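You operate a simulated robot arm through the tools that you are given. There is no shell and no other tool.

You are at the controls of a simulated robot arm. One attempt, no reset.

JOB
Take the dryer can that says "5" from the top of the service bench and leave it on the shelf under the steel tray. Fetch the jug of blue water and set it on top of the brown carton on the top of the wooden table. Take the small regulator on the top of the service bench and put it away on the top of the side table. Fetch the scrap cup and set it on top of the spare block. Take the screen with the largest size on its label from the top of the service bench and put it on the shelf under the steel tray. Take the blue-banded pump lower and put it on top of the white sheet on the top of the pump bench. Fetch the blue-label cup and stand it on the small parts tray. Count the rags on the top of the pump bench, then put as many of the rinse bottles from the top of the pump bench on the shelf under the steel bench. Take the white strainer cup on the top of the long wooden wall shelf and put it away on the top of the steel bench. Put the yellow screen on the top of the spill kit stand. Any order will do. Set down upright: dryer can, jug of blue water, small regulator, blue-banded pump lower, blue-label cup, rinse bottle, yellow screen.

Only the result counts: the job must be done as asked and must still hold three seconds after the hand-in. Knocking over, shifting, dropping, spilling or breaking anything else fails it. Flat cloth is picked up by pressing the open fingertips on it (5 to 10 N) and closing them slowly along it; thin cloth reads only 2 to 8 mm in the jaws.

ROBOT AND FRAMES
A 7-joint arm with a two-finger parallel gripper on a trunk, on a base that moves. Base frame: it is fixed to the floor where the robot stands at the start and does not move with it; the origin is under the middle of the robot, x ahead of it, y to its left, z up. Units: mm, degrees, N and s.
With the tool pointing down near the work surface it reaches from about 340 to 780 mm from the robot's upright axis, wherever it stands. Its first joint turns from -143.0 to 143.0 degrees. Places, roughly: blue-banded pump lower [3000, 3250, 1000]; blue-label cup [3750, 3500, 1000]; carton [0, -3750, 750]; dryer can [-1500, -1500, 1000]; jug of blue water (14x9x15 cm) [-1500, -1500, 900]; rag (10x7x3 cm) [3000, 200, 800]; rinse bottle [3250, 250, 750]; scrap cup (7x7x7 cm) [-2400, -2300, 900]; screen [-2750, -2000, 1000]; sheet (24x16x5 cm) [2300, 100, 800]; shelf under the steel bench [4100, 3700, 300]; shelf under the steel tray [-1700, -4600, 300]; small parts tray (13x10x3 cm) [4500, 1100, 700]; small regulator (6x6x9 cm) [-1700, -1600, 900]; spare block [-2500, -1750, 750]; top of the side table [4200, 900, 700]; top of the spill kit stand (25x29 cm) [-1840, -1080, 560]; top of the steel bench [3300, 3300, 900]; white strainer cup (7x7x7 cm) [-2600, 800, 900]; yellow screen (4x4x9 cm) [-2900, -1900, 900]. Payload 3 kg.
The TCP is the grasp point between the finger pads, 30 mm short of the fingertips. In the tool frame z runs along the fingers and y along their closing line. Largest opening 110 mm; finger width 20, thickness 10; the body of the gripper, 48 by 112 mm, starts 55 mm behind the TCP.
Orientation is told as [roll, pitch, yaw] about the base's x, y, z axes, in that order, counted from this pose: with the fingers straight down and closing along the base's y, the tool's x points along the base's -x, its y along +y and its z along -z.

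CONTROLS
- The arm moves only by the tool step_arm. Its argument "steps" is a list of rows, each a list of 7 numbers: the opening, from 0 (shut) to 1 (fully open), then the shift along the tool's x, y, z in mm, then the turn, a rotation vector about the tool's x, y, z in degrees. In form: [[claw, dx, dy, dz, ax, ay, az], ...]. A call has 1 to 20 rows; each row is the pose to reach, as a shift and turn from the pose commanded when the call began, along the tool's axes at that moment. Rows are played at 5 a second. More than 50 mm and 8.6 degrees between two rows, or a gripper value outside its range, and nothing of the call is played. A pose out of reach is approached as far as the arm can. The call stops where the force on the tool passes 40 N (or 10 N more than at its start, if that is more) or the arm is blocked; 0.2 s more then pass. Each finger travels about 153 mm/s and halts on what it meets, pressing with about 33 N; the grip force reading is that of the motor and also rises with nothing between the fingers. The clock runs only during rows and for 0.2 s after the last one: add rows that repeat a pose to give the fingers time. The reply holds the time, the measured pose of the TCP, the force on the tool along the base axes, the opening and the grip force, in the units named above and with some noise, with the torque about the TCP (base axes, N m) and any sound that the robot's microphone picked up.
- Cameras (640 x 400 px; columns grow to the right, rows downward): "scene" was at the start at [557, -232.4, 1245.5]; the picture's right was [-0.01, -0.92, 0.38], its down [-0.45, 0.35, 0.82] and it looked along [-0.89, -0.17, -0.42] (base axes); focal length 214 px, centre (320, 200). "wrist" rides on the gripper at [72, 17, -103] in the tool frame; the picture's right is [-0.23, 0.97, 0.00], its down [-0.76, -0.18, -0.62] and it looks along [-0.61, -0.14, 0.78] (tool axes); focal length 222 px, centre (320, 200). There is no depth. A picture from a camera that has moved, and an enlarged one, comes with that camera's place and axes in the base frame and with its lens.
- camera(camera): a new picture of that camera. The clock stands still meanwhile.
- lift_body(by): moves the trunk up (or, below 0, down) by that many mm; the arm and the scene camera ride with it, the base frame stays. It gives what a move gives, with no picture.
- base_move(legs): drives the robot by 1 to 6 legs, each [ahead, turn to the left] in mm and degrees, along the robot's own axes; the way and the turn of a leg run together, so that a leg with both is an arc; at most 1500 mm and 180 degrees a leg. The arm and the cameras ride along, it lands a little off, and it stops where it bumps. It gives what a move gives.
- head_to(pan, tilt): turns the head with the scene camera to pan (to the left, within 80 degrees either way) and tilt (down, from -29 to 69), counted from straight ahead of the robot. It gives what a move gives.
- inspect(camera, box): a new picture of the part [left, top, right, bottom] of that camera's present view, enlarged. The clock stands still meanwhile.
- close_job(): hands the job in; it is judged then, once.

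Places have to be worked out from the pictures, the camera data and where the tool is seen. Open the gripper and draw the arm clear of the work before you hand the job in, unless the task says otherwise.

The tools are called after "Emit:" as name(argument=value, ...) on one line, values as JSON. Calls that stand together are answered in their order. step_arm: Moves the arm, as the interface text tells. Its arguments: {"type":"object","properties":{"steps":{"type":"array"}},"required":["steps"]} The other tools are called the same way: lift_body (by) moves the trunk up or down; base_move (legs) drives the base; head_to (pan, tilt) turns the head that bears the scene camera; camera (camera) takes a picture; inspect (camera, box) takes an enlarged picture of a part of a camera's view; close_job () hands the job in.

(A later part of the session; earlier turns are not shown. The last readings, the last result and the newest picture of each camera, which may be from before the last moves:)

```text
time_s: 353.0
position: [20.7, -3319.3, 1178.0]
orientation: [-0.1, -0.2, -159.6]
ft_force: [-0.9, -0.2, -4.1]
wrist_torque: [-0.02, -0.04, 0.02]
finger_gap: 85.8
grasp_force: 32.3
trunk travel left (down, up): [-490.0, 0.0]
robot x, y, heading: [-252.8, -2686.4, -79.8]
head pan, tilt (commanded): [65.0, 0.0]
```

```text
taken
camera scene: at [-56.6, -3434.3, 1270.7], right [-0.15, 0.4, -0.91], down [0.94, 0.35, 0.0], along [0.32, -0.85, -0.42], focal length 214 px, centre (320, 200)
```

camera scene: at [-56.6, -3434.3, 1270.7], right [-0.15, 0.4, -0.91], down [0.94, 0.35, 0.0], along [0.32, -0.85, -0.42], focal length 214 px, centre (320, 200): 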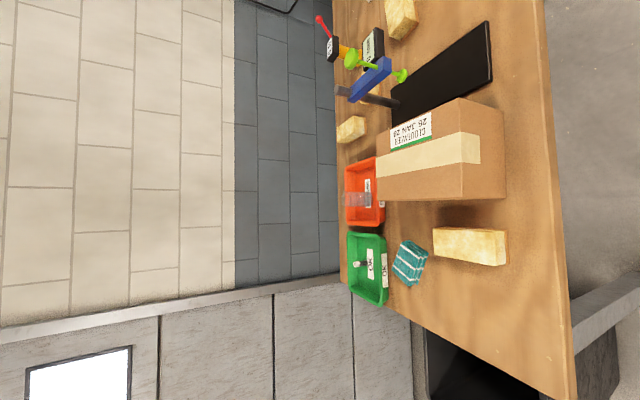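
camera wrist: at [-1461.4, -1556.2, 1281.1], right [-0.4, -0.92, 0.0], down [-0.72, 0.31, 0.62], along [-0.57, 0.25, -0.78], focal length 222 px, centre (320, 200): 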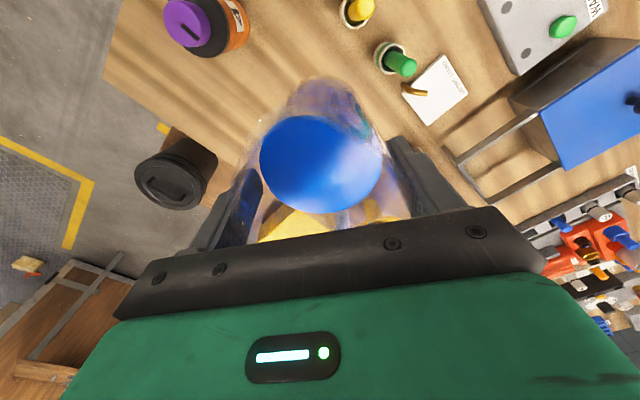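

The carton and table are visible (view rotated). I zoom in to measure the carton's top.

Emit:
inspect(camera="scene", box=[340, 70, 560, 290])

Emit:
camera(camera="wrist")

```text
1.82 times, centred on (450, 180) of scene
camera zoom: at [-56.6, -3434.3, 1270.7], right [-0.15, 0.4, -0.91], down [0.94, 0.35, 0.0], along [0.32, -0.85, -0.42], focal length 390 px, centre (84, 236)
```

zoom: 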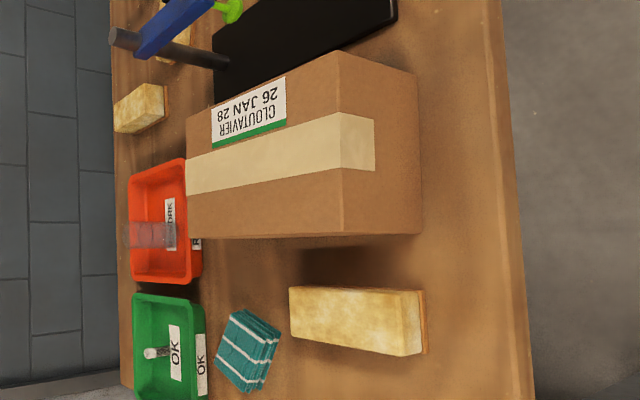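

```text
taken
camera wrist: at [95.6, -3309.1, 1281.9], right [0.13, -0.99, 0.0], down [-0.77, -0.1, 0.62], along [-0.62, -0.08, -0.78], focal length 222 px, centre (320, 200)
```

wrist: 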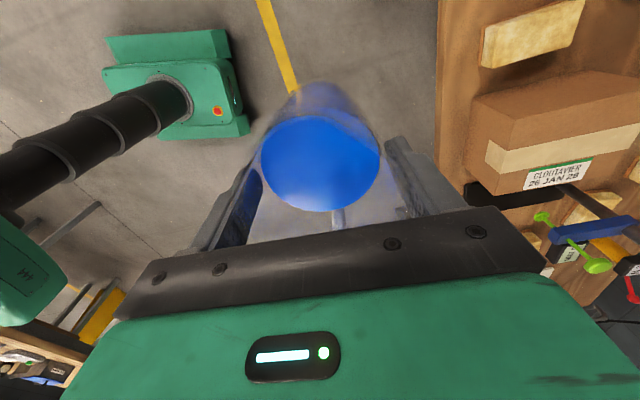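

The carton top is ≈174×223 mm, centred near (-18,-3784), top z≈895. I drive 440 mm closer and then move the jug over its centre.

Emit:
base_move(legs=[[440, 0]])

Emit:
camera(camera="wrist")

```text
time_s: 355.7
position: [99.7, -3752.8, 1179.7]
orientation: [-0.1, -0.1, -159.5]
ft_force: [-0.2, 0.7, -4.5]
wrist_torque: [0.01, -0.01, -0.02]
finger_gap: 85.8
grasp_force: 32.7
trunk travel left (down, up): [-490.0, 0.0]
robot x, y, heading: [-173.6, -3118.8, -79.5]
head pan, tilt (commanded): [65.0, 0.0]
```

```text
taken
camera wrist: at [175.6, -3743.3, 1281.7], right [0.13, -0.99, 0.0], down [-0.77, -0.1, 0.62], along [-0.62, -0.08, -0.78], focal length 222 px, centre (320, 200)
```

wrist: 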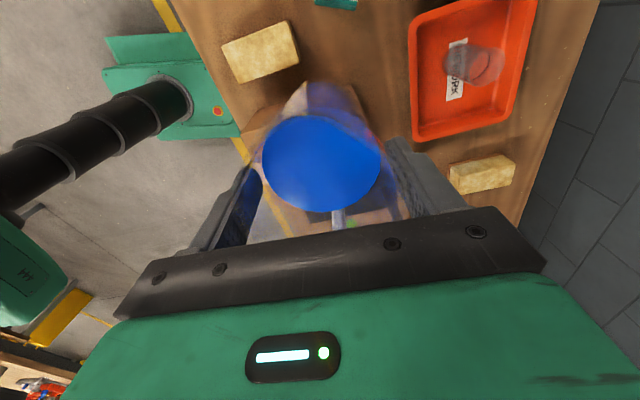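

I shift the jug over the carton centre (arm only) and check from the head camera.

Emit:
step_arm(steps=[[0.6, -15, -1.5, 0, 0, 0, 0], [0.6, -38, -4, 0, 0, 0, 0], [0.6, -62, -6, 0, 0, 0, 0], [0.6, -86, -9, 0, 0, 0, 0], [0.6, -108, -11, 0, 0, 0, 0], [0.6, -121, -12.3, 0, 0, 0, 0], [0.6, -121, -12.3, 0, 0, 0, 0]])

Emit:
camera(camera="wrist")

Emit:
camera(camera="scene")

```text
time_s: 357.3
position: [-18.4, -3782.0, 1179.9]
orientation: [-0.1, -0.1, -159.6]
ft_force: [-0.4, 1.0, -5.2]
wrist_torque: [0.02, -0.04, 0.0]
finger_gap: 85.8
grasp_force: 33.5
trunk travel left (down, up): [-490.0, 0.0]
robot x, y, heading: [-177.3, -3116.6, -79.6]
head pan, tilt (commanded): [65.0, 0.0]
```

```text
taken
camera wrist: at [57.3, -3773.3, 1282.6], right [0.13, -0.99, 0.0], down [-0.77, -0.1, 0.62], along [-0.62, -0.08, -0.78], focal length 222 px, centre (320, 200)
```

wrist: 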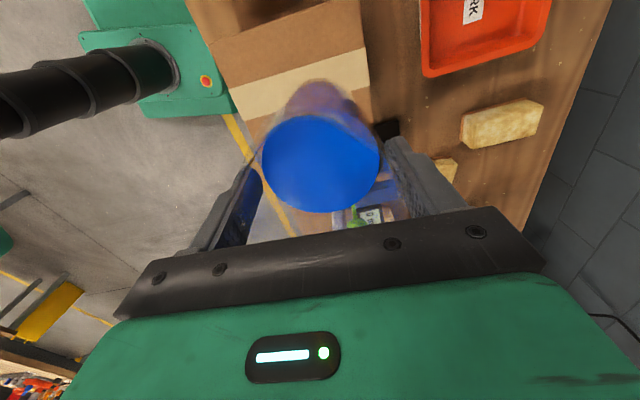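

```text
taken
camera scene: at [-94.8, -3898.5, 1271.5], right [-0.15, 0.4, -0.91], down [0.94, 0.35, 0.0], along [0.32, -0.85, -0.42], focal length 214 px, centre (320, 200)
```

scene: 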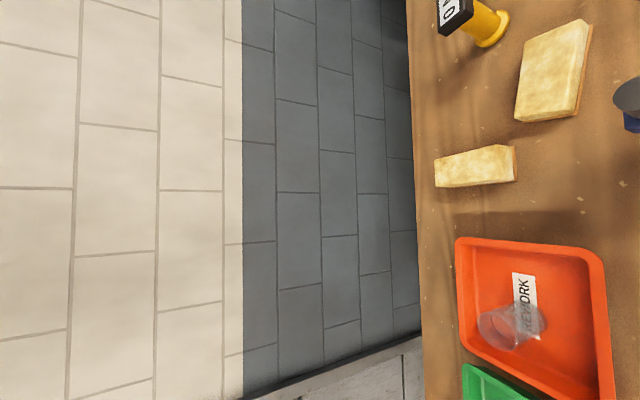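

I zoom the wrist view on the carton to verify the jug's base position over it.

Emit:
inspect(camera="wrist", box=[180, 0, 420, 170])

```text
2.35 times, centred on (300, 85) of wrist
camera zoom: at [57.3, -3773.3, 1282.6], right [0.13, -0.99, 0.0], down [-0.77, -0.1, 0.62], along [-0.62, -0.08, -0.78], focal length 523 px, centre (367, 471)
```

zoom: 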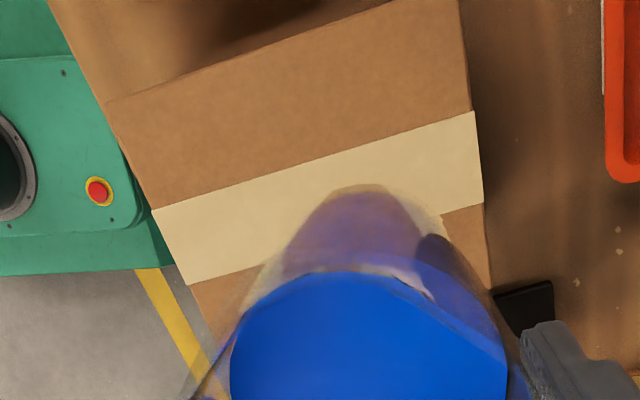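

Combining both views, the carton top is z≈925 with centre ≈(-19,-3752). I correct the position by 30 mm and lower to z≈1060.

Emit:
step_arm(steps=[[0.6, 5, -14, 0, 0, 0, 0], [0.6, 10.5, -28, 0, 0, 0, 0], [0.6, 10.5, -28, 20, 0, 0, 0], [0.6, 10.5, -28, 45, 0, 0, 0], [0.6, 10.5, -28, 70, 0, 0, 0], [0.6, 10.5, -28, 90, 0, 0, 0], [0.6, 10.5, -28, 105, 0, 0, 0], [0.6, 10.5, -28, 115, 0, 0, 0], [0.6, 10.5, -28, 115, 0, 0, 0]])

Emit:
camera(camera="wrist")

Emit:
camera(camera="scene")

```text
time_s: 359.3
position: [-17.4, -3754.4, 1063.9]
orientation: [-0.2, 0.0, -159.6]
ft_force: [0.8, -0.4, -4.7]
wrist_torque: [0.01, -0.04, 0.02]
finger_gap: 85.9
grasp_force: 33.0
trunk travel left (down, up): [-490.0, 0.0]
robot x, y, heading: [-173.8, -3114.6, -79.6]
head pan, tilt (commanded): [65.0, 0.0]
```

```text
taken
camera wrist: at [57.6, -3744.1, 1167.3], right [0.13, -0.99, 0.0], down [-0.77, -0.1, 0.62], along [-0.62, -0.08, -0.78], focal length 222 px, centre (320, 200)
```

wrist: 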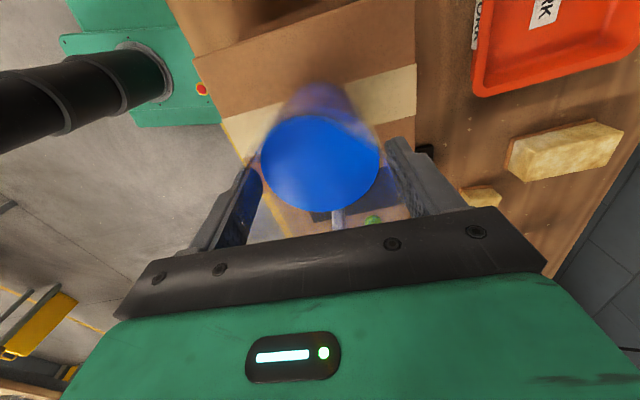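

```text
taken
camera scene: at [-94.5, -3869.3, 1156.1], right [-0.15, 0.4, -0.91], down [0.94, 0.35, 0.0], along [0.32, -0.85, -0.43], focal length 214 px, centre (320, 200)
```

scene: 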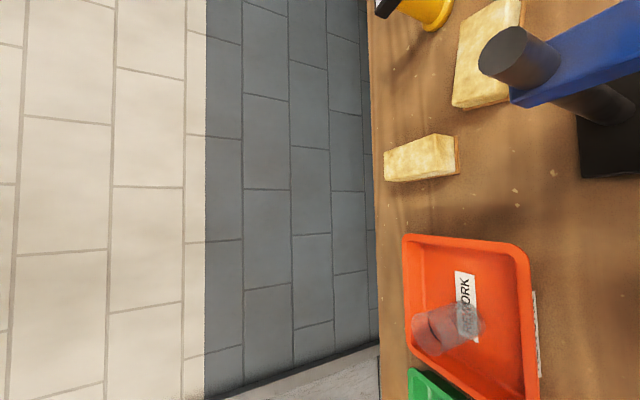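

The jug base is centred over the tape. I lower on to contact in small steps.

Emit:
step_arm(steps=[[0.6, 0, 0, 6, 0, 0, 0], [0.6, 0, 0, 12, 0, 0, 0], [0.6, 0, 0, 16, 0, 0, 0], [0.6, 0, 0, 18, 0, 0, 0], [0.6, 0, 0, 18, 0, 0, 0]])

```text
time_s: 360.5
position: [-17.7, -3753.7, 1046.7]
orientation: [-0.1, -0.1, -159.6]
ft_force: [0.7, -0.6, -2.6]
wrist_torque: [-0.06, -0.17, -0.05]
finger_gap: 85.6
grasp_force: 32.9
trunk travel left (down, up): [-490.0, 0.0]
robot x, y, heading: [-176.4, -3118.2, -79.5]
head pan, tilt (commanded): [65.0, 0.0]
```

Contact is beginning (-2.6 N vs -5 N). I lower 1–2 mm more.

Emit:
step_arm(steps=[[0.6, 0, 0, 0.7, 0, 0, 0], [0.6, 0, 0, 1.4, 0, 0, 0], [0.6, 0, 0, 1.4, 0, 0, 0]])

```text
time_s: 361.3
position: [-16.7, -3753.6, 1047.5]
orientation: [0.0, 0.0, -159.6]
ft_force: [1.8, -2.2, 14.1]
wrist_torque: [0.11, -0.67, -0.06]
finger_gap: 85.4
grasp_force: 33.2
trunk travel left (down, up): [-490.0, 0.0]
robot x, y, heading: [-169.7, -3120.2, -79.8]
head pan, tilt (commanded): [65.0, 0.0]
```

Firm contact (14 N). I ease up 1 mm and open the fingers slowly.

Emit:
step_arm(steps=[[0.6, 0, 0, -0.8, 0, 0, 0], [0.6, 0, 0, -0.8, 0, 0, 0]])

Emit:
step_arm(steps=[[0.77, 0, 0, 0, 0, 0, 0], [0.79, 0, 0, 0, 0, 0, 0], [0.82, 0, 0, 0, 0, 0, 0], [0.88, 0, 0, 0, 0, 0, 0], [0.94, 0, 0, 0, 0, 0, 0], [1, 0, 0, 0, 0, 0, 0], [1, 0, 0, 0, 0, 0, 0]])

Emit:
camera(camera="wrist")

```text
time_s: 361.9
position: [-17.8, -3752.9, 1047.0]
orientation: [0.0, -0.1, -159.6]
ft_force: [1.3, -5.4, 7.8]
wrist_torque: [-0.37, -0.7, -0.18]
finger_gap: 85.7
grasp_force: 32.9
trunk travel left (down, up): [-490.0, 0.0]
robot x, y, heading: [-175.3, -3116.5, -79.6]
head pan, tilt (commanded): [65.0, 0.0]
```

```text
time_s: 363.5
position: [-16.3, -3752.4, 1046.4]
orientation: [-0.1, -0.1, -159.5]
ft_force: [-0.3, 0.2, 0.3]
wrist_torque: [-0.05, -0.02, 0.02]
finger_gap: 109.9
grasp_force: 0.0
trunk travel left (down, up): [-490.0, 0.0]
robot x, y, heading: [-177.5, -3115.8, -79.3]
head pan, tilt (commanded): [65.0, 0.0]
```

```text
taken
camera wrist: at [57.5, -3743.1, 1149.3], right [0.13, -0.99, 0.0], down [-0.77, -0.1, 0.62], along [-0.62, -0.08, -0.78], focal length 222 px, centre (320, 200)
```

wrist: 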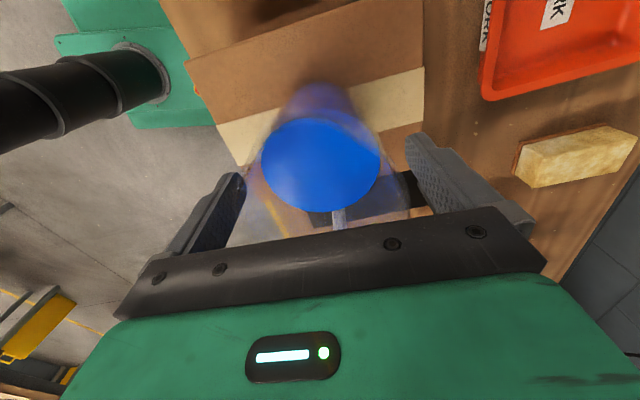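

The jug stands free on the carton. I rise straight up.

Emit:
step_arm(steps=[[1, 0, 0, -10, 0, 0, 0], [1, 0, 0, -25, 0, 0, 0], [1, 0, 0, -50, 0, 0, 0], [1, 0, 0, -80, 0, 0, 0], [1, 0, 0, -110, 0, 0, 0], [1, 0, 0, -140, 0, 0, 0]])

Emit:
camera(camera="wrist")

```text
time_s: 364.9
position: [-17.1, -3753.7, 1186.4]
orientation: [-0.1, -0.2, -159.4]
ft_force: [-0.1, 0.1, 0.0]
wrist_torque: [0.01, 0.0, 0.01]
finger_gap: 109.9
grasp_force: 0.1
trunk travel left (down, up): [-490.0, 0.0]
robot x, y, heading: [-174.6, -3121.4, -79.9]
head pan, tilt (commanded): [65.0, 0.0]
```

```text
taken
camera wrist: at [58.6, -3743.8, 1289.1], right [0.13, -0.99, 0.0], down [-0.77, -0.1, 0.62], along [-0.62, -0.08, -0.78], focal length 222 px, centre (320, 200)
```

wrist: 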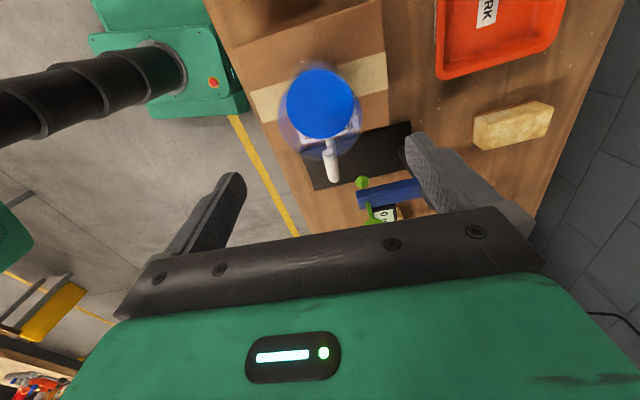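

The jug stands on the carton. Now the 80 screen: I back off, turn west and drive along the aisle toward the west end of the service bench.

Emit:
base_move(legs=[[-350, 0], [0, -43], [0, -43.9]])

Emit:
head_to(pan=0, tilt=-25)

Emit:
base_move(legs=[[1050, 0], [1050, 0]])

```text
time_s: 371.2
position: [-854.5, -2989.3, 1187.1]
orientation: [0.0, -0.2, 115.9]
ft_force: [1.6, -2.2, -0.1]
wrist_torque: [0.17, 0.07, 0.02]
finger_gap: 109.8
grasp_force: 0.0
trunk travel left (down, up): [-490.0, 0.0]
robot x, y, heading: [-216.7, -2842.2, -165.2]
head pan, tilt (commanded): [65.0, 0.0]
```

```text
time_s: 372.6
position: [-855.7, -2989.7, 1187.8]
orientation: [-0.1, -0.1, 115.7]
ft_force: [-0.1, -0.8, -0.2]
wrist_torque: [0.0, 0.01, 0.04]
finger_gap: 110.0
grasp_force: 0.0
trunk travel left (down, up): [-490.0, 0.0]
robot x, y, heading: [-217.8, -2840.2, -165.3]
head pan, tilt (commanded): [0.0, -25.0]
```

```text
time_s: 383.0
position: [-2875.0, -3526.9, 1187.1]
orientation: [-0.1, -0.1, 116.1]
ft_force: [-0.6, 0.0, -0.6]
wrist_torque: [-0.01, 0.0, -0.02]
finger_gap: 109.9
grasp_force: 0.1
trunk travel left (down, up): [-490.0, 0.0]
robot x, y, heading: [-2234.8, -3376.4, -165.0]
head pan, tilt (commanded): [0.0, -25.0]
```

Continuing around the south-west corner to the west end of the bench.

Emit:
base_move(legs=[[0, -35.4], [755, 0], [755, 0], [0, -35], [0, -33.7], [610, 0]])

Emit:
base_move(legs=[[0, -34], [0, -33.5]])

Emit:
camera(camera="scene")

```text
time_s: 398.9
position: [-3657.5, -1591.7, 1187.3]
orientation: [-0.1, -0.1, 12.0]
ft_force: [-0.4, -0.4, 0.5]
wrist_torque: [-0.01, -0.06, -0.02]
finger_gap: 110.3
grasp_force: 0.0
trunk travel left (down, up): [-490.0, 0.0]
robot x, y, heading: [-3695.2, -2249.0, 91.3]
head pan, tilt (commanded): [0.0, -25.0]
```

```text
time_s: 402.6
position: [-3073.9, -2041.5, 1188.1]
orientation: [0.0, -0.1, -56.4]
ft_force: [-0.2, -0.7, -0.6]
wrist_torque: [0.08, -0.06, -0.01]
finger_gap: 109.9
grasp_force: 0.0
trunk travel left (down, up): [-490.0, 0.0]
robot x, y, heading: [-3721.5, -2195.9, 23.9]
head pan, tilt (commanded): [0.0, -25.0]
```

```text
taken
camera scene: at [-2997.1, -2163.5, 1246.9], right [-0.83, -0.55, 0.0], down [-0.5, 0.75, -0.42], along [0.23, -0.35, -0.91], focal length 214 px, centre (320, 200)
```

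scene: 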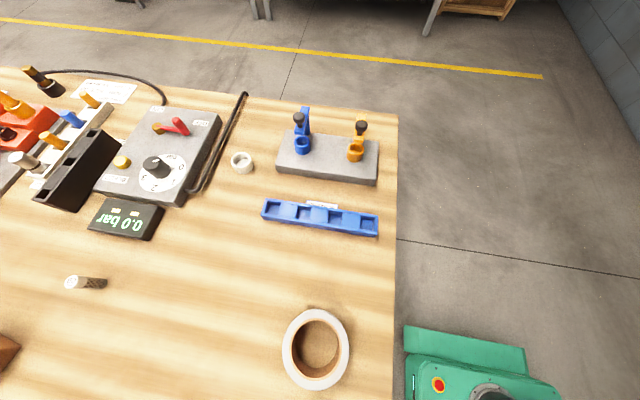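

The robot is at the west end, about 550 mm from its edge. I move 180 mm closer, then swing the hand toward screen 80.

Emit:
base_move(legs=[[180, 0]])

Emit:
step_arm(steps=[[1, 15, -12, 0, 0, 0, -8], [1, 30, -24, 0, 0, 0, -16], [1, 45, -36, 0, 0, 0, -24], [1, 60, -48, 0, 0, 0, -32], [1, 75, -60, 0, 0, 0, -40], [1, 90, -72, 0, 0, 0, -48], [1, 105, -84, 0, 0, 0, -56], [1, 120, -96, 0, 0, 0, -64], [1, 135, -108, 0, 0, 0, -72]])

Emit:
camera(camera="scene")

```text
time_s: 404.1
position: [-2909.0, -1967.6, 1187.7]
orientation: [-0.1, -0.1, -56.3]
ft_force: [0.0, 0.2, 0.1]
wrist_torque: [0.03, -0.02, -0.02]
finger_gap: 109.9
grasp_force: 0.0
trunk travel left (down, up): [-490.0, 0.0]
robot x, y, heading: [-3557.2, -2122.9, 24.1]
head pan, tilt (commanded): [0.0, -25.0]
```

```text
time_s: 406.1
position: [-3074.6, -1915.7, 1188.8]
orientation: [0.0, 0.0, 15.9]
ft_force: [0.5, -0.5, 0.0]
wrist_torque: [0.0, 0.04, -0.01]
finger_gap: 109.9
grasp_force: 0.1
trunk travel left (down, up): [-490.0, 0.0]
robot x, y, heading: [-3556.0, -2122.5, 24.1]
head pan, tilt (commanded): [0.0, -25.0]
```

```text
taken
camera scene: at [-2936.7, -1875.8, 1248.2], right [0.27, -0.96, 0.0], down [-0.87, -0.25, -0.42], along [0.41, 0.11, -0.91], focal length 214 px, centre (320, 200)
```

scene: 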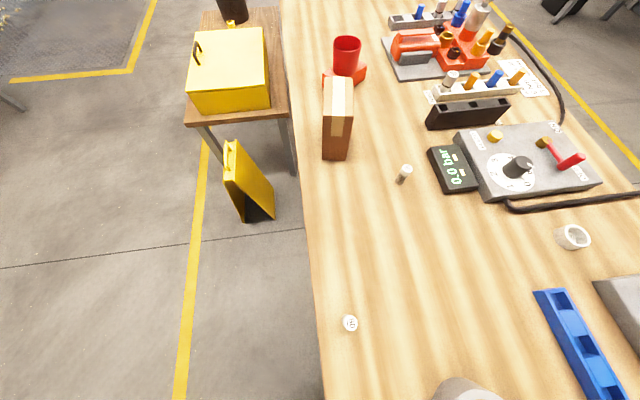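

Screen 80 is at ≈(-2952,-1923), and the sign and cup are fine. I pitch the hand to -50° and approach a pre-grasp point in front of it.

Emit:
step_arm(steps=[[0.9, -3.8, -6.3, 32.7, -0.15, -7.14, -0.32], [0.8, -7.6, -12.6, 65.4, -0.3, -14.3, -0.64], [0.7, -11.4, -18.9, 98, -0.45, -21.4, -0.96], [0.6, -15.1, -25.3, 130.7, -0.6, -28.6, -1.29], [0.6, -18.9, -31.6, 163.4, -0.75, -35.7, -1.61], [0.6, -22.7, -37.9, 196.1, -0.9, -42.8, -1.93], [0.6, -26.5, -44.2, 228.8, -1.05, -50, -2.25], [0.6, -26.5, -44.2, 228.8, -1.05, -50, -2.25]])

Emit:
head_to(pan=0, tilt=25)

Emit:
camera(camera="scene")

```text
time_s: 407.9
position: [-3014.1, -1950.7, 958.5]
orientation: [0.0, -49.8, 18.0]
ft_force: [1.7, -1.1, -0.6]
wrist_torque: [0.03, 0.03, 0.02]
finger_gap: 66.0
grasp_force: 0.0
out of reach, approached as far as the arm can: row 6, 7, 8
trunk travel left (down, up): [-490.0, 0.0]
robot x, y, heading: [-3552.6, -2121.6, 23.9]
head pan, tilt (commanded): [0.0, -25.0]
```

```text
time_s: 409.1
position: [-3016.0, -1948.1, 958.8]
orientation: [-0.1, -50.0, 18.2]
ft_force: [0.9, 0.0, 0.1]
wrist_torque: [0.02, 0.0, -0.01]
finger_gap: 65.9
grasp_force: 0.0
trunk travel left (down, up): [-490.0, 0.0]
robot x, y, heading: [-3557.1, -2119.1, 23.9]
head pan, tilt (commanded): [0.0, 25.0]
```

```text
taken
camera scene: at [-3003.6, -1943.5, 1036.2], right [0.31, -0.95, 0.0], down [-0.86, -0.28, -0.42], along [0.4, 0.13, -0.91], focal length 214 px, centre (320, 200)
```

scene: 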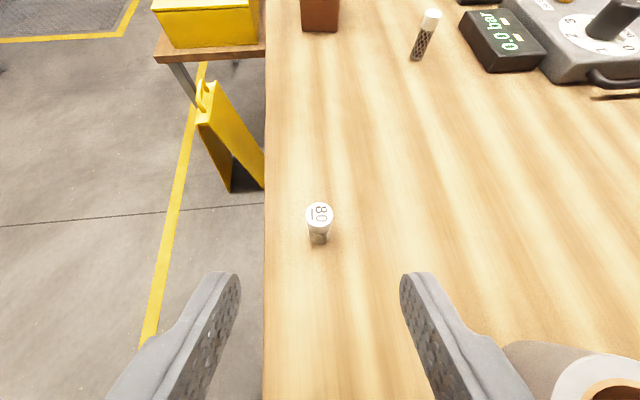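

Lined up laterally; screen axis ≈(-2958,-1929), height ≈62 mm. I move forward and down diagonally so the fingers straddle it.

Emit:
step_arm(steps=[[0.6, 3.4, 0, 22.4, 0, 0, 0], [0.6, 6.8, 0, 44.8, 0, 0, 0], [0.6, 10.1, 0, 67.3, 0, 0, 0], [0.6, 13.5, 0, 88, 0, 0, 0], [0.6, 13.5, 0, 88, 0, 0, 0]])

Emit:
camera(camera="scene")

```text
time_s: 410.3
position: [-2960.3, -1929.9, 890.3]
orientation: [-0.1, -50.0, 18.2]
ft_force: [-0.3, -0.8, 0.8]
wrist_torque: [0.0, -0.02, 0.0]
finger_gap: 65.9
grasp_force: 0.0
trunk travel left (down, up): [-490.0, 0.0]
robot x, y, heading: [-3557.1, -2116.0, 23.9]
head pan, tilt (commanded): [0.0, 25.0]
```

```text
taken
camera scene: at [-2947.6, -1926.0, 967.8], right [0.31, -0.95, 0.0], down [-0.86, -0.28, -0.42], along [0.4, 0.13, -0.91], focal length 214 px, centre (320, 200)
```

scene: 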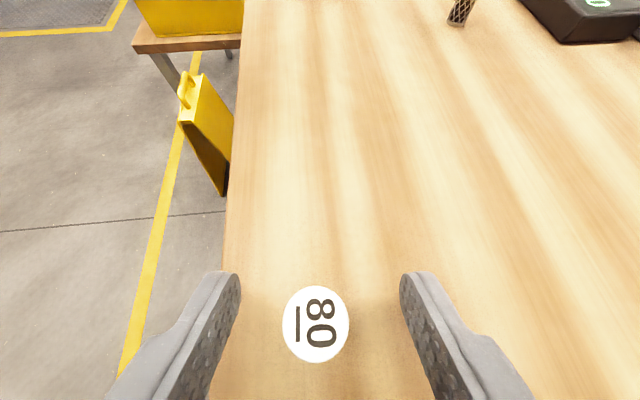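

The "80" label sits right between the fingers. I close on it.

Emit:
step_arm(steps=[[0.45, 0, 0, 0, 0, 0, 0], [0.35, 0, 0, 0, 0, 0, 0], [0.25, 0, 0, 0, 0, 0, 0], [0.15, 0, 0, 0, 0, 0, 0], [0.1, 0, 0, 0, 0, 0, 0], [0.1, 0, 0, 0, 0, 0, 0]])

Emit:
camera(camera="scene")

```text
time_s: 411.7
position: [-2960.0, -1928.7, 890.8]
orientation: [0.0, -50.0, 18.2]
ft_force: [0.3, 0.5, -0.3]
wrist_torque: [-0.05, -0.02, 0.0]
finger_gap: 17.2
grasp_force: 32.5
trunk travel left (down, up): [-490.0, 0.0]
robot x, y, heading: [-3552.9, -2118.7, 23.8]
head pan, tilt (commanded): [0.0, 25.0]
```

```text
taken
camera scene: at [-2947.8, -1925.9, 968.0], right [0.31, -0.95, 0.0], down [-0.86, -0.28, -0.42], along [0.4, 0.13, -0.91], focal length 214 px, centre (320, 200)
```

scene: 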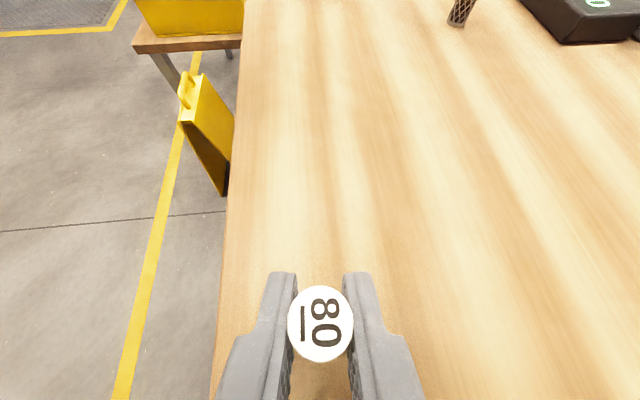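

Screen 80 is gripped (17 mm). I lift it and drive back around to the shelf under the steel tray.

Emit:
step_arm(steps=[[0.1, -8, 0, -6.5, 0, 0, 0], [0.1, -38, 0, -32, 0, 0, 0], [0.1, -76, 0, -64, 0, 0, 0], [0.1, -115, 0, -96, 0, 0, 0]])

Emit:
base_move(legs=[[-250, 0], [0, -47], [0, -46.9], [830, 0]])

```text
refused: row 4 steps farther than a row can; nothing moved
```

```text
time_s: 417.3
position: [-3501.0, -2785.2, 891.6]
orientation: [0.1, -50.0, -63.3]
ft_force: [-0.8, -0.3, -0.2]
wrist_torque: [0.03, -0.08, 0.06]
finger_gap: 17.5
grasp_force: 32.4
trunk travel left (down, up): [-490.0, 0.0]
robot x, y, heading: [-3728.5, -2188.8, -59.0]
head pan, tilt (commanded): [0.0, 25.0]
stopped in leg 3: the robot was blocked; the commanded pose is now the measured one
```

The lift was refused (a row slightly too long) but the base moved anyway with the hand low; the hand shows no contact forces. I raise the hand now and look at the bench for any disturbance.

Emit:
step_arm(steps=[[0.1, -35, 0, -30, 0, 0, 0], [0.1, -70, 0, -60, 0, 0, 0], [0.1, -105, 0, -90, 0, 0, 0]])

Emit:
camera(camera="scene")

Emit:
head_to(pan=75, tilt=-10)

Emit:
camera(camera="scene")

```text
time_s: 418.1
position: [-3501.9, -2782.5, 1029.0]
orientation: [-0.2, -49.9, -63.2]
ft_force: [-1.0, 0.2, 0.5]
wrist_torque: [0.0, 0.0, 0.03]
finger_gap: 17.4
grasp_force: 33.0
trunk travel left (down, up): [-490.0, 0.0]
robot x, y, heading: [-3725.4, -2188.2, -59.0]
head pan, tilt (commanded): [0.0, 25.0]
```

```text
taken
camera scene: at [-3496.9, -2797.4, 1106.7], right [-0.89, -0.45, 0.0], down [-0.41, 0.81, -0.42], along [0.19, -0.38, -0.91], focal length 214 px, centre (320, 200)
```

scene: 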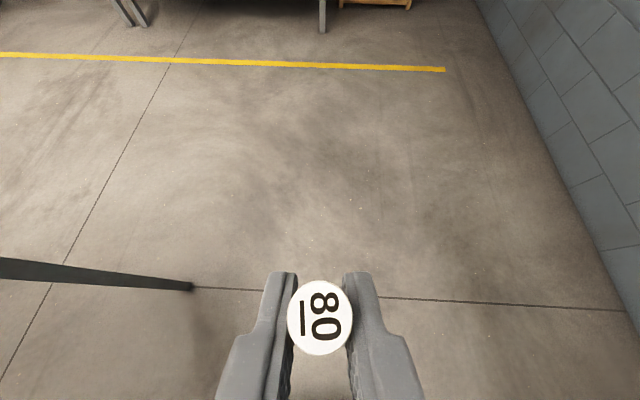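

```text
time_s: 419.6
position: [-3501.7, -2784.0, 1029.2]
orientation: [-0.1, -49.9, -63.2]
ft_force: [-0.9, -0.5, 0.1]
wrist_torque: [0.0, -0.02, -0.03]
finger_gap: 17.7
grasp_force: 33.0
trunk travel left (down, up): [-490.0, 0.0]
robot x, y, heading: [-3726.7, -2187.7, -59.4]
head pan, tilt (commanded): [75.0, -10.0]
```

```text
taken
camera scene: at [-3432.2, -2745.1, 1194.2], right [0.1, -0.78, -0.62], down [-0.12, 0.61, -0.78], along [0.99, 0.15, -0.03], focal length 214 px, centre (320, 200)
```

scene: 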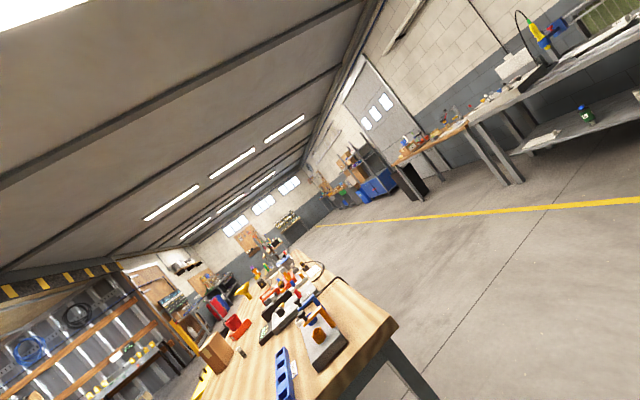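

The screen is still held. I check the bench's west end (tape roll) by tilting down.

Emit:
head_to(pan=78, tilt=25)

Emit:
camera(camera="scene")

```text
time_s: 420.6
position: [-3501.9, -2783.0, 1028.9]
orientation: [-0.1, -50.0, -63.2]
ft_force: [-0.5, 0.3, -0.6]
wrist_torque: [-0.02, 0.01, 0.03]
finger_gap: 17.4
grasp_force: 32.8
trunk travel left (down, up): [-490.0, 0.0]
robot x, y, heading: [-3728.0, -2190.7, -59.2]
head pan, tilt (commanded): [78.0, 25.0]
```

```text
taken
camera scene: at [-3441.4, -2707.4, 1153.4], right [0.15, -0.76, -0.63], down [-0.66, 0.39, -0.64], along [0.73, 0.51, -0.44], focal length 214 px, centre (320, 200)
```

scene: 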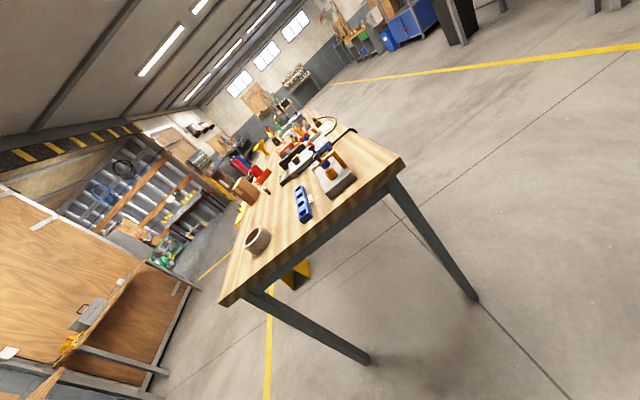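

All items on the bench are in place. I continue to the shelf: south along the west side, then east.

Emit:
base_move(legs=[[0, -15], [841, 0], [0, 48.5], [787, 0], [787, 0], [0, -40]])

Emit:
head_to(pan=0, tilt=0)

Emit:
camera(camera="scene")

```text
time_s: 437.8
position: [-1920.9, -4298.7, 1029.4]
orientation: [-0.1, -50.0, -69.4]
ft_force: [0.6, 0.2, -0.3]
wrist_torque: [-0.01, 0.0, -0.02]
finger_gap: 17.3
grasp_force: 33.2
trunk travel left (down, up): [-490.0, 0.0]
robot x, y, heading: [-2056.3, -3674.3, -65.4]
head pan, tilt (commanded): [78.0, 25.0]
```

```text
time_s: 439.3
position: [-1920.9, -4298.5, 1030.0]
orientation: [-0.1, -50.0, -69.4]
ft_force: [-0.5, 0.6, -0.3]
wrist_torque: [0.02, 0.01, 0.03]
finger_gap: 17.5
grasp_force: 33.0
trunk travel left (down, up): [-490.0, 0.0]
robot x, y, heading: [-2057.4, -3673.8, -65.5]
head pan, tilt (commanded): [0.0, 0.0]
```

```text
taken
camera scene: at [-1909.9, -4337.4, 1139.6], right [-0.94, -0.35, 0.0], down [-0.23, 0.6, -0.77], along [0.27, -0.72, -0.64], focal length 214 px, centre (320, 200)
```

scene: 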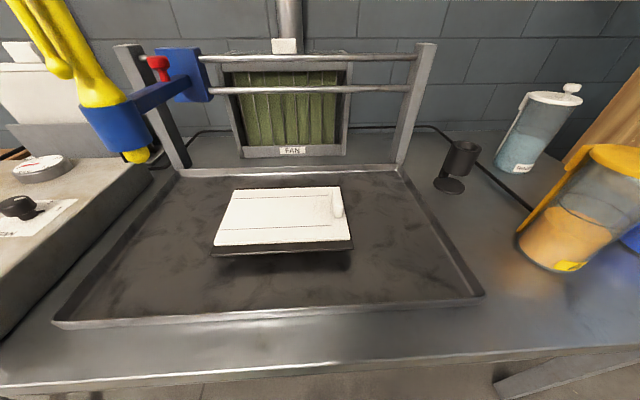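

I back up a little and lower the trunk fully in front of the table, then look under it.

Emit:
base_move(legs=[[-70, 0]])

Emit:
lift_body(by=-400)

Emit:
lift_body(by=-90)

Emit:
camera(camera="scene")

```text
time_s: 440.3
position: [-1952.0, -4235.0, 1031.0]
orientation: [0.0, -50.1, -69.4]
ft_force: [-0.9, 0.0, -0.4]
wrist_torque: [-0.02, 0.0, -0.01]
finger_gap: 17.4
grasp_force: 32.8
trunk travel left (down, up): [-490.0, 0.0]
robot x, y, heading: [-2087.6, -3606.6, -65.4]
head pan, tilt (commanded): [0.0, 0.0]
```

```text
time_s: 444.1
position: [-1951.2, -4234.5, 631.3]
orientation: [-0.1, -49.9, -69.4]
ft_force: [0.4, 0.0, -0.8]
wrist_torque: [0.0, 0.0, -0.01]
finger_gap: 17.3
grasp_force: 32.9
trunk travel left (down, up): [-90.0, 400.0]
robot x, y, heading: [-2086.5, -3608.9, -65.3]
head pan, tilt (commanded): [0.0, 0.0]
```

```text
time_s: 445.4
position: [-1951.7, -4234.5, 540.8]
orientation: [-0.1, -50.0, -69.4]
ft_force: [-0.6, 0.8, 0.2]
wrist_torque: [-0.01, 0.03, -0.01]
finger_gap: 17.6
grasp_force: 33.3
trunk travel left (down, up): [0.0, 490.0]
robot x, y, heading: [-2085.9, -3608.6, -65.3]
head pan, tilt (commanded): [0.0, 0.0]
```

```text
taken
camera scene: at [-1939.9, -4273.1, 650.3], right [-0.94, -0.35, 0.0], down [-0.23, 0.6, -0.77], along [0.27, -0.72, -0.64], focal length 214 px, centre (320, 200)
```

scene: 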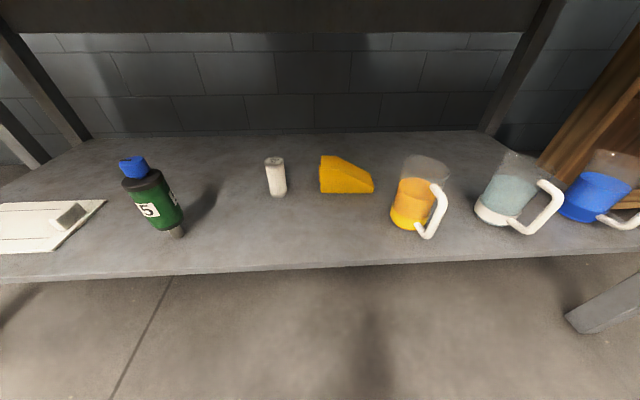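

Can 5 stands well and there's a free spot at ≈(-1810,-4530). I lower the hand to z≈385 and drive forward to insert the screen.

Emit:
step_arm(steps=[[0.1, 30, 0, 25, 0, 0, 0], [0.1, 60, 0, 50, 0, 0, 0], [0.1, 90, 0, 75, 0, 0, 0], [0.1, 119.5, 0, 100, 0, 0, 0], [0.1, 119.5, 0, 100, 0, 0, 0]])

Emit:
base_move(legs=[[230, 0]])

Emit:
camera(camera="scene")

```text
time_s: 446.6
position: [-1951.3, -4235.4, 386.0]
orientation: [-0.1, -50.0, -69.5]
ft_force: [0.7, 0.7, 0.0]
wrist_torque: [0.0, -0.01, 0.02]
finger_gap: 17.6
grasp_force: 32.7
trunk travel left (down, up): [0.0, 490.0]
robot x, y, heading: [-2087.0, -3608.7, -65.1]
head pan, tilt (commanded): [0.0, 0.0]
```

```text
time_s: 448.3
position: [-1853.7, -4441.7, 384.3]
orientation: [-0.1, -49.9, -69.3]
ft_force: [0.0, 0.3, -0.6]
wrist_torque: [-0.03, -0.03, -0.01]
finger_gap: 17.4
grasp_force: 33.0
trunk travel left (down, up): [0.0, 490.0]
robot x, y, heading: [-1989.9, -3814.8, -65.1]
head pan, tilt (commanded): [0.0, 0.0]
```

```text
taken
camera scene: at [-1842.5, -4480.1, 494.6], right [-0.94, -0.35, 0.0], down [-0.23, 0.6, -0.77], along [0.27, -0.72, -0.64], focal length 214 px, centre (320, 200)
```

scene: 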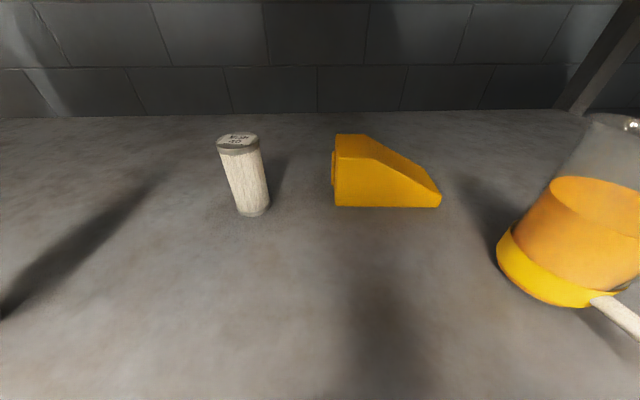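

Clear. I advance the last 90 mm, then lower to contact.

Emit:
base_move(legs=[[90, 0]])

Emit:
step_arm(steps=[[0.1, 8, 0, 6.5, 0, 0, 0], [0.1, 16, 0, 13, 0, 0, 0], [0.1, 20, 0, 16.5, 0, 0, 0], [0.1, 20, 0, 16.5, 0, 0, 0]])

```text
time_s: 449.6
position: [-1818.0, -4515.3, 384.5]
orientation: [0.2, -49.4, -69.4]
ft_force: [-0.1, -0.5, 0.1]
wrist_torque: [-0.01, -0.02, 0.0]
finger_gap: 17.2
grasp_force: 32.6
trunk travel left (down, up): [0.0, 490.0]
robot x, y, heading: [-1950.9, -3895.5, -65.0]
head pan, tilt (commanded): [0.0, 0.0]
stopped in leg 1: the robot was blocked; the commanded pose is now the measured one
```

```text
time_s: 450.6
position: [-1819.7, -4515.8, 359.8]
orientation: [0.1, -49.8, -69.4]
ft_force: [1.0, -4.0, -1.4]
wrist_torque: [0.16, 0.07, 0.0]
finger_gap: 17.1
grasp_force: 32.6
trunk travel left (down, up): [0.0, 490.0]
robot x, y, heading: [-1953.3, -3892.5, -65.1]
head pan, tilt (commanded): [0.0, 0.0]
```

Stopped ~50 mm inside the shelf edge (the forearm likely meets the table edge), which is enough. I lower on in small steps.

Emit:
step_arm(steps=[[0.1, 2.3, 0, 1.9, 0, 0, 0], [0.1, 2.3, 0, 1.9, 0, 0, 0]])

Emit:
camera(camera="wrist")

```text
time_s: 451.2
position: [-1819.0, -4514.7, 357.1]
orientation: [0.1, -49.7, -69.5]
ft_force: [0.8, -1.1, 0.2]
wrist_torque: [0.02, -0.01, 0.02]
finger_gap: 17.4
grasp_force: 33.0
trunk travel left (down, up): [0.0, 490.0]
robot x, y, heading: [-1954.1, -3894.9, -65.3]
head pan, tilt (commanded): [0.0, 0.0]
```

```text
taken
camera wrist: at [-1846.6, -4391.5, 367.9], right [0.96, 0.21, 0.17], down [-0.16, -0.08, 0.98], along [0.22, -0.98, -0.04], focal length 222 px, centre (320, 200)
```

wrist: 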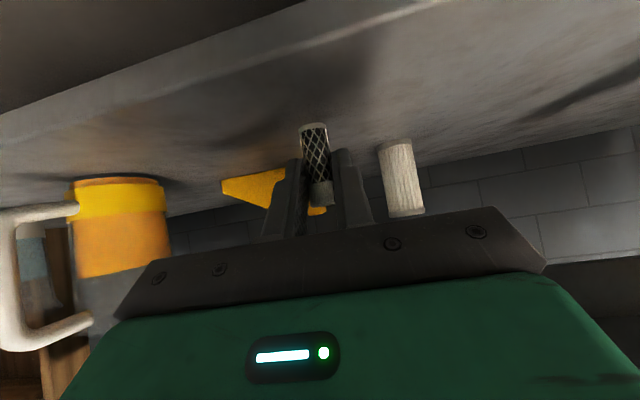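

The screen's base is just above the shelf. I lower a few more millimetres.

Emit:
step_arm(steps=[[0.1, 1.5, 0, 1.3, 0, 0, 0], [0.1, 3, 0, 2.5, 0, 0, 0], [0.1, 3, 0, 2.5, 0, 0, 0]])

```text
time_s: 452.0
position: [-1818.3, -4517.2, 354.3]
orientation: [0.2, -49.8, -69.4]
ft_force: [0.0, 0.1, -0.1]
wrist_torque: [0.01, 0.0, -0.04]
finger_gap: 17.5
grasp_force: 33.3
trunk travel left (down, up): [0.0, 490.0]
robot x, y, heading: [-1955.9, -3895.6, -65.3]
head pan, tilt (commanded): [0.0, 0.0]
```

Emit:
step_arm(steps=[[0.1, 1.5, 0, 1.3, 0, 0, 0], [0.1, 3, 0, 2.5, 0, 0, 0], [0.1, 3, 0, 2.5, 0, 0, 0]])

```text
time_s: 452.8
position: [-1818.6, -4516.1, 348.9]
orientation: [0.1, -49.6, -69.3]
ft_force: [0.2, -0.6, -0.6]
wrist_torque: [0.0, 0.01, 0.0]
finger_gap: 17.4
grasp_force: 33.1
trunk travel left (down, up): [0.0, 490.0]
robot x, y, heading: [-1953.5, -3895.0, -65.1]
head pan, tilt (commanded): [0.0, 0.0]
```

No contact yet at z≈349; I continue carefully.

Emit:
step_arm(steps=[[0.1, 1.5, 0, 1.3, 0, 0, 0], [0.1, 3, 0, 2.5, 0, 0, 0], [0.1, 3, 0, 2.5, 0, 0, 0]])

Emit:
inspect(camera="wrist", box=[240, 90, 400, 230])

```text
time_s: 453.6
position: [-1818.4, -4516.4, 345.1]
orientation: [0.1, -49.6, -69.3]
ft_force: [0.1, -0.2, 0.4]
wrist_torque: [-0.01, 0.0, -0.01]
finger_gap: 17.4
grasp_force: 33.0
trunk travel left (down, up): [0.0, 490.0]
robot x, y, heading: [-1956.2, -3896.1, -65.0]
head pan, tilt (commanded): [0.0, 0.0]
```

```text
2.86 times, centred on (320, 160) of wrist
camera zoom: at [-1846.1, -4392.4, 355.6], right [0.96, 0.21, 0.17], down [-0.16, -0.08, 0.98], along [0.22, -0.98, -0.04], focal length 635 px, centre (320, 314)
```

zoom: 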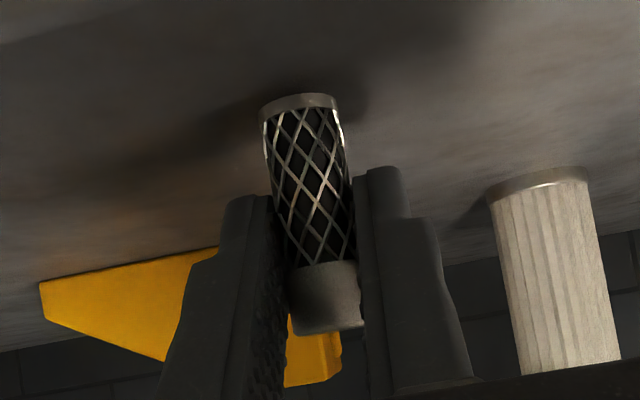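

The base is still a few mm above the shelf; I continue.

Emit:
step_arm(steps=[[0.1, 1.5, 0, 1.3, 0, 0, 0], [0.1, 3, 0, 2.5, 0, 0, 0], [0.1, 3, 0, 2.5, 0, 0, 0]])

```text
time_s: 454.4
position: [-1817.5, -4516.6, 341.1]
orientation: [0.2, -49.6, -69.5]
ft_force: [-0.2, -0.3, -0.2]
wrist_torque: [-0.01, -0.01, -0.01]
finger_gap: 17.3
grasp_force: 32.9
trunk travel left (down, up): [0.0, 490.0]
robot x, y, heading: [-1952.2, -3894.2, -65.2]
head pan, tilt (commanded): [0.0, 0.0]
```

Emit:
step_arm(steps=[[0.1, 1, 0, 0.8, 0, 0, 0], [0.1, 2, 0, 1.6, 0, 0, 0], [0.1, 2, 0, 1.6, 0, 0, 0]])

```text
time_s: 455.2
position: [-1818.8, -4518.9, 338.8]
orientation: [0.0, -49.9, -69.3]
ft_force: [0.2, 3.7, 29.5]
wrist_torque: [-0.27, -0.17, 0.03]
finger_gap: 17.1
grasp_force: 33.3
trunk travel left (down, up): [0.0, 490.0]
robot x, y, heading: [-1956.5, -3897.7, -65.0]
head pan, tilt (commanded): [0.0, 0.0]
```

Contact (shelf at z≈300). I ease up 2 mm and release.

Emit:
step_arm(steps=[[0.1, -1.2, 0, -1, 0, 0, 0], [0.1, -1.5, 0, -1.3, 0, 0, 0], [0.15, -1.5, 0, -1.3, 0, 0, 0], [0.18, -1.5, 0, -1.3, 0, 0, 0], [0.25, -1.5, 0, -1.3, 0, 0, 0], [0.4, -1.5, 0, -1.3, 0, 0, 0], [0.6, -1.5, 0, -1.3, 0, 0, 0], [0.6, -1.5, 0, -1.3, 0, 0, 0]])

Emit:
camera(camera="wrist")

```text
time_s: 457.0
position: [-1819.5, -4516.2, 337.9]
orientation: [0.2, -49.6, -69.3]
ft_force: [-0.5, 0.6, 1.1]
wrist_torque: [-0.07, -0.03, 0.0]
finger_gap: 65.9
grasp_force: 0.1
trunk travel left (down, up): [0.0, 490.0]
robot x, y, heading: [-1956.9, -3896.0, -65.2]
head pan, tilt (commanded): [0.0, 0.0]
```

```text
taken
camera wrist: at [-1845.9, -4392.4, 349.5], right [0.96, 0.21, 0.17], down [-0.16, -0.08, 0.98], along [0.22, -0.97, -0.05], focal length 222 px, centre (320, 200)
```

wrist: 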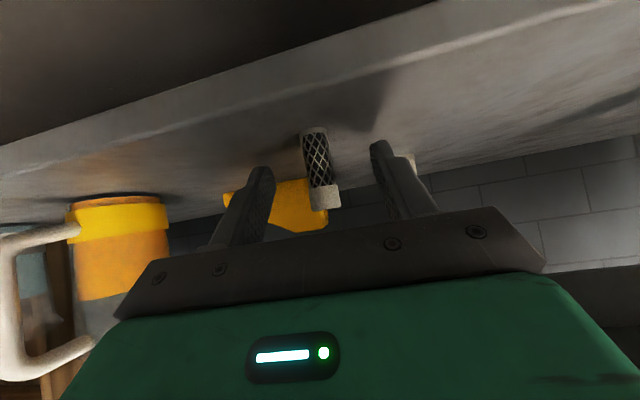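

The 80 screen stands on the shelf, released. I back out straight and verify.

Emit:
base_move(legs=[[-160, 0]])

Emit:
camera(camera="scene")

```text
time_s: 458.4
position: [-1885.6, -4371.2, 338.8]
orientation: [0.1, -49.6, -69.4]
ft_force: [-0.3, -0.5, -0.6]
wrist_torque: [-0.04, -0.01, 0.03]
finger_gap: 65.9
grasp_force: 0.2
trunk travel left (down, up): [0.0, 490.0]
robot x, y, heading: [-2021.9, -3752.5, -65.3]
head pan, tilt (commanded): [0.0, 0.0]
```

```text
taken
camera scene: at [-1873.6, -4411.1, 447.7], right [-0.94, -0.35, 0.0], down [-0.23, 0.61, -0.76], along [0.27, -0.71, -0.65], focal length 214 px, centre (320, 200)
```

scene: 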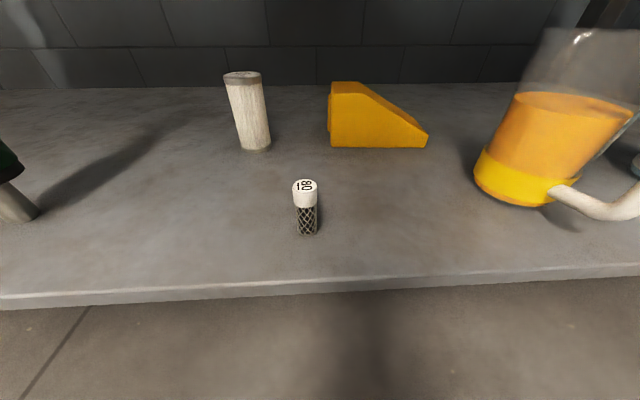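

Both can 5 and screen 80 are on the shelf. Next the small regulator: I back out, raise the trunk, and go to the south side of the service bench.

Emit:
base_move(legs=[[-300, 0]])

Emit:
lift_body(by=400)

Emit:
step_arm(steps=[[1, -38, 0, -32, 0, 0, 0], [1, -76, 0, -64, 0, 0, 0], [1, -114, 0, -96, 0, 0, 0], [1, -152, 0, -128, 0, 0, 0], [1, -190, 0, -160, 0, 0, 0]])

Emit:
head_to(pan=0, tilt=-20)

Emit:
base_move(legs=[[0, 36], [0, 36], [0, 35], [1169, 0], [0, 36], [0, 35.5]])

Emit:
camera(camera="scene")

```text
time_s: 460.4
position: [-2011.9, -4099.7, 338.1]
orientation: [0.1, -49.5, -69.3]
ft_force: [-0.5, 0.4, 0.3]
wrist_torque: [0.03, -0.01, 0.04]
finger_gap: 66.2
grasp_force: 0.1
trunk travel left (down, up): [0.0, 490.0]
robot x, y, heading: [-2148.3, -3473.1, -65.2]
head pan, tilt (commanded): [0.0, 0.0]
```

```text
time_s: 464.2
position: [-2012.2, -4099.9, 738.7]
orientation: [0.1, -49.5, -69.3]
ft_force: [0.8, 0.0, 0.6]
wrist_torque: [-0.02, 0.01, 0.01]
finger_gap: 65.9
grasp_force: 0.1
trunk travel left (down, up): [-400.0, 90.0]
robot x, y, heading: [-2147.7, -3474.4, -65.0]
head pan, tilt (commanded): [0.0, 0.0]
```

```text
time_s: 465.4
position: [-2012.1, -4102.3, 988.3]
orientation: [0.1, -49.6, -69.3]
ft_force: [0.7, -0.1, -0.4]
wrist_torque: [0.0, 0.03, -0.02]
finger_gap: 110.1
grasp_force: 0.0
trunk travel left (down, up): [-400.0, 90.0]
robot x, y, heading: [-2148.1, -3474.1, -64.8]
head pan, tilt (commanded): [0.0, 0.0]
```

```text
time_s: 466.3
position: [-2011.7, -4101.6, 986.8]
orientation: [0.1, -49.5, -69.5]
ft_force: [0.4, 0.5, -0.5]
wrist_torque: [-0.03, 0.02, 0.01]
finger_gap: 109.9
grasp_force: 0.1
trunk travel left (down, up): [-400.0, 90.0]
robot x, y, heading: [-2145.8, -3479.3, -64.9]
head pan, tilt (commanded): [0.0, -20.0]
```

```text
time_s: 470.1
position: [-1511.5, -3572.1, 987.8]
orientation: [-0.1, -49.6, 0.2]
ft_force: [0.3, 2.2, -0.2]
wrist_torque: [-0.1, 0.02, -0.09]
finger_gap: 110.2
grasp_force: 0.0
trunk travel left (down, up): [-400.0, 90.0]
robot x, y, heading: [-2138.9, -3526.7, 6.0]
head pan, tilt (commanded): [0.0, -20.0]
stopped in leg 2: the robot was blocked; the commanded pose is now the measured one
```

```text
taken
camera scene: at [-1464.0, -3571.6, 1129.3], right [0.0, -1.0, 0.0], down [-0.35, 0.0, -0.94], along [0.94, 0.0, -0.35], focal length 214 px, centre (320, 200)
```

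scene: 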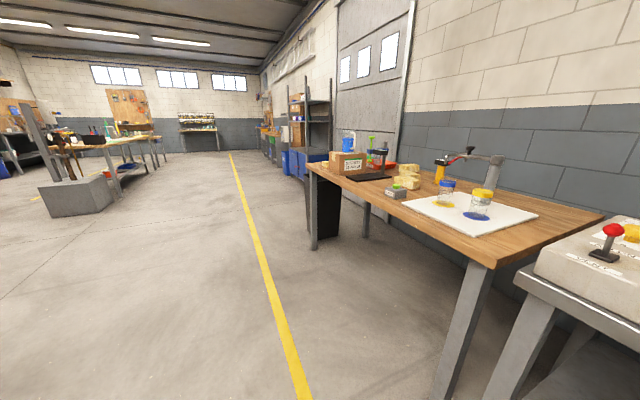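

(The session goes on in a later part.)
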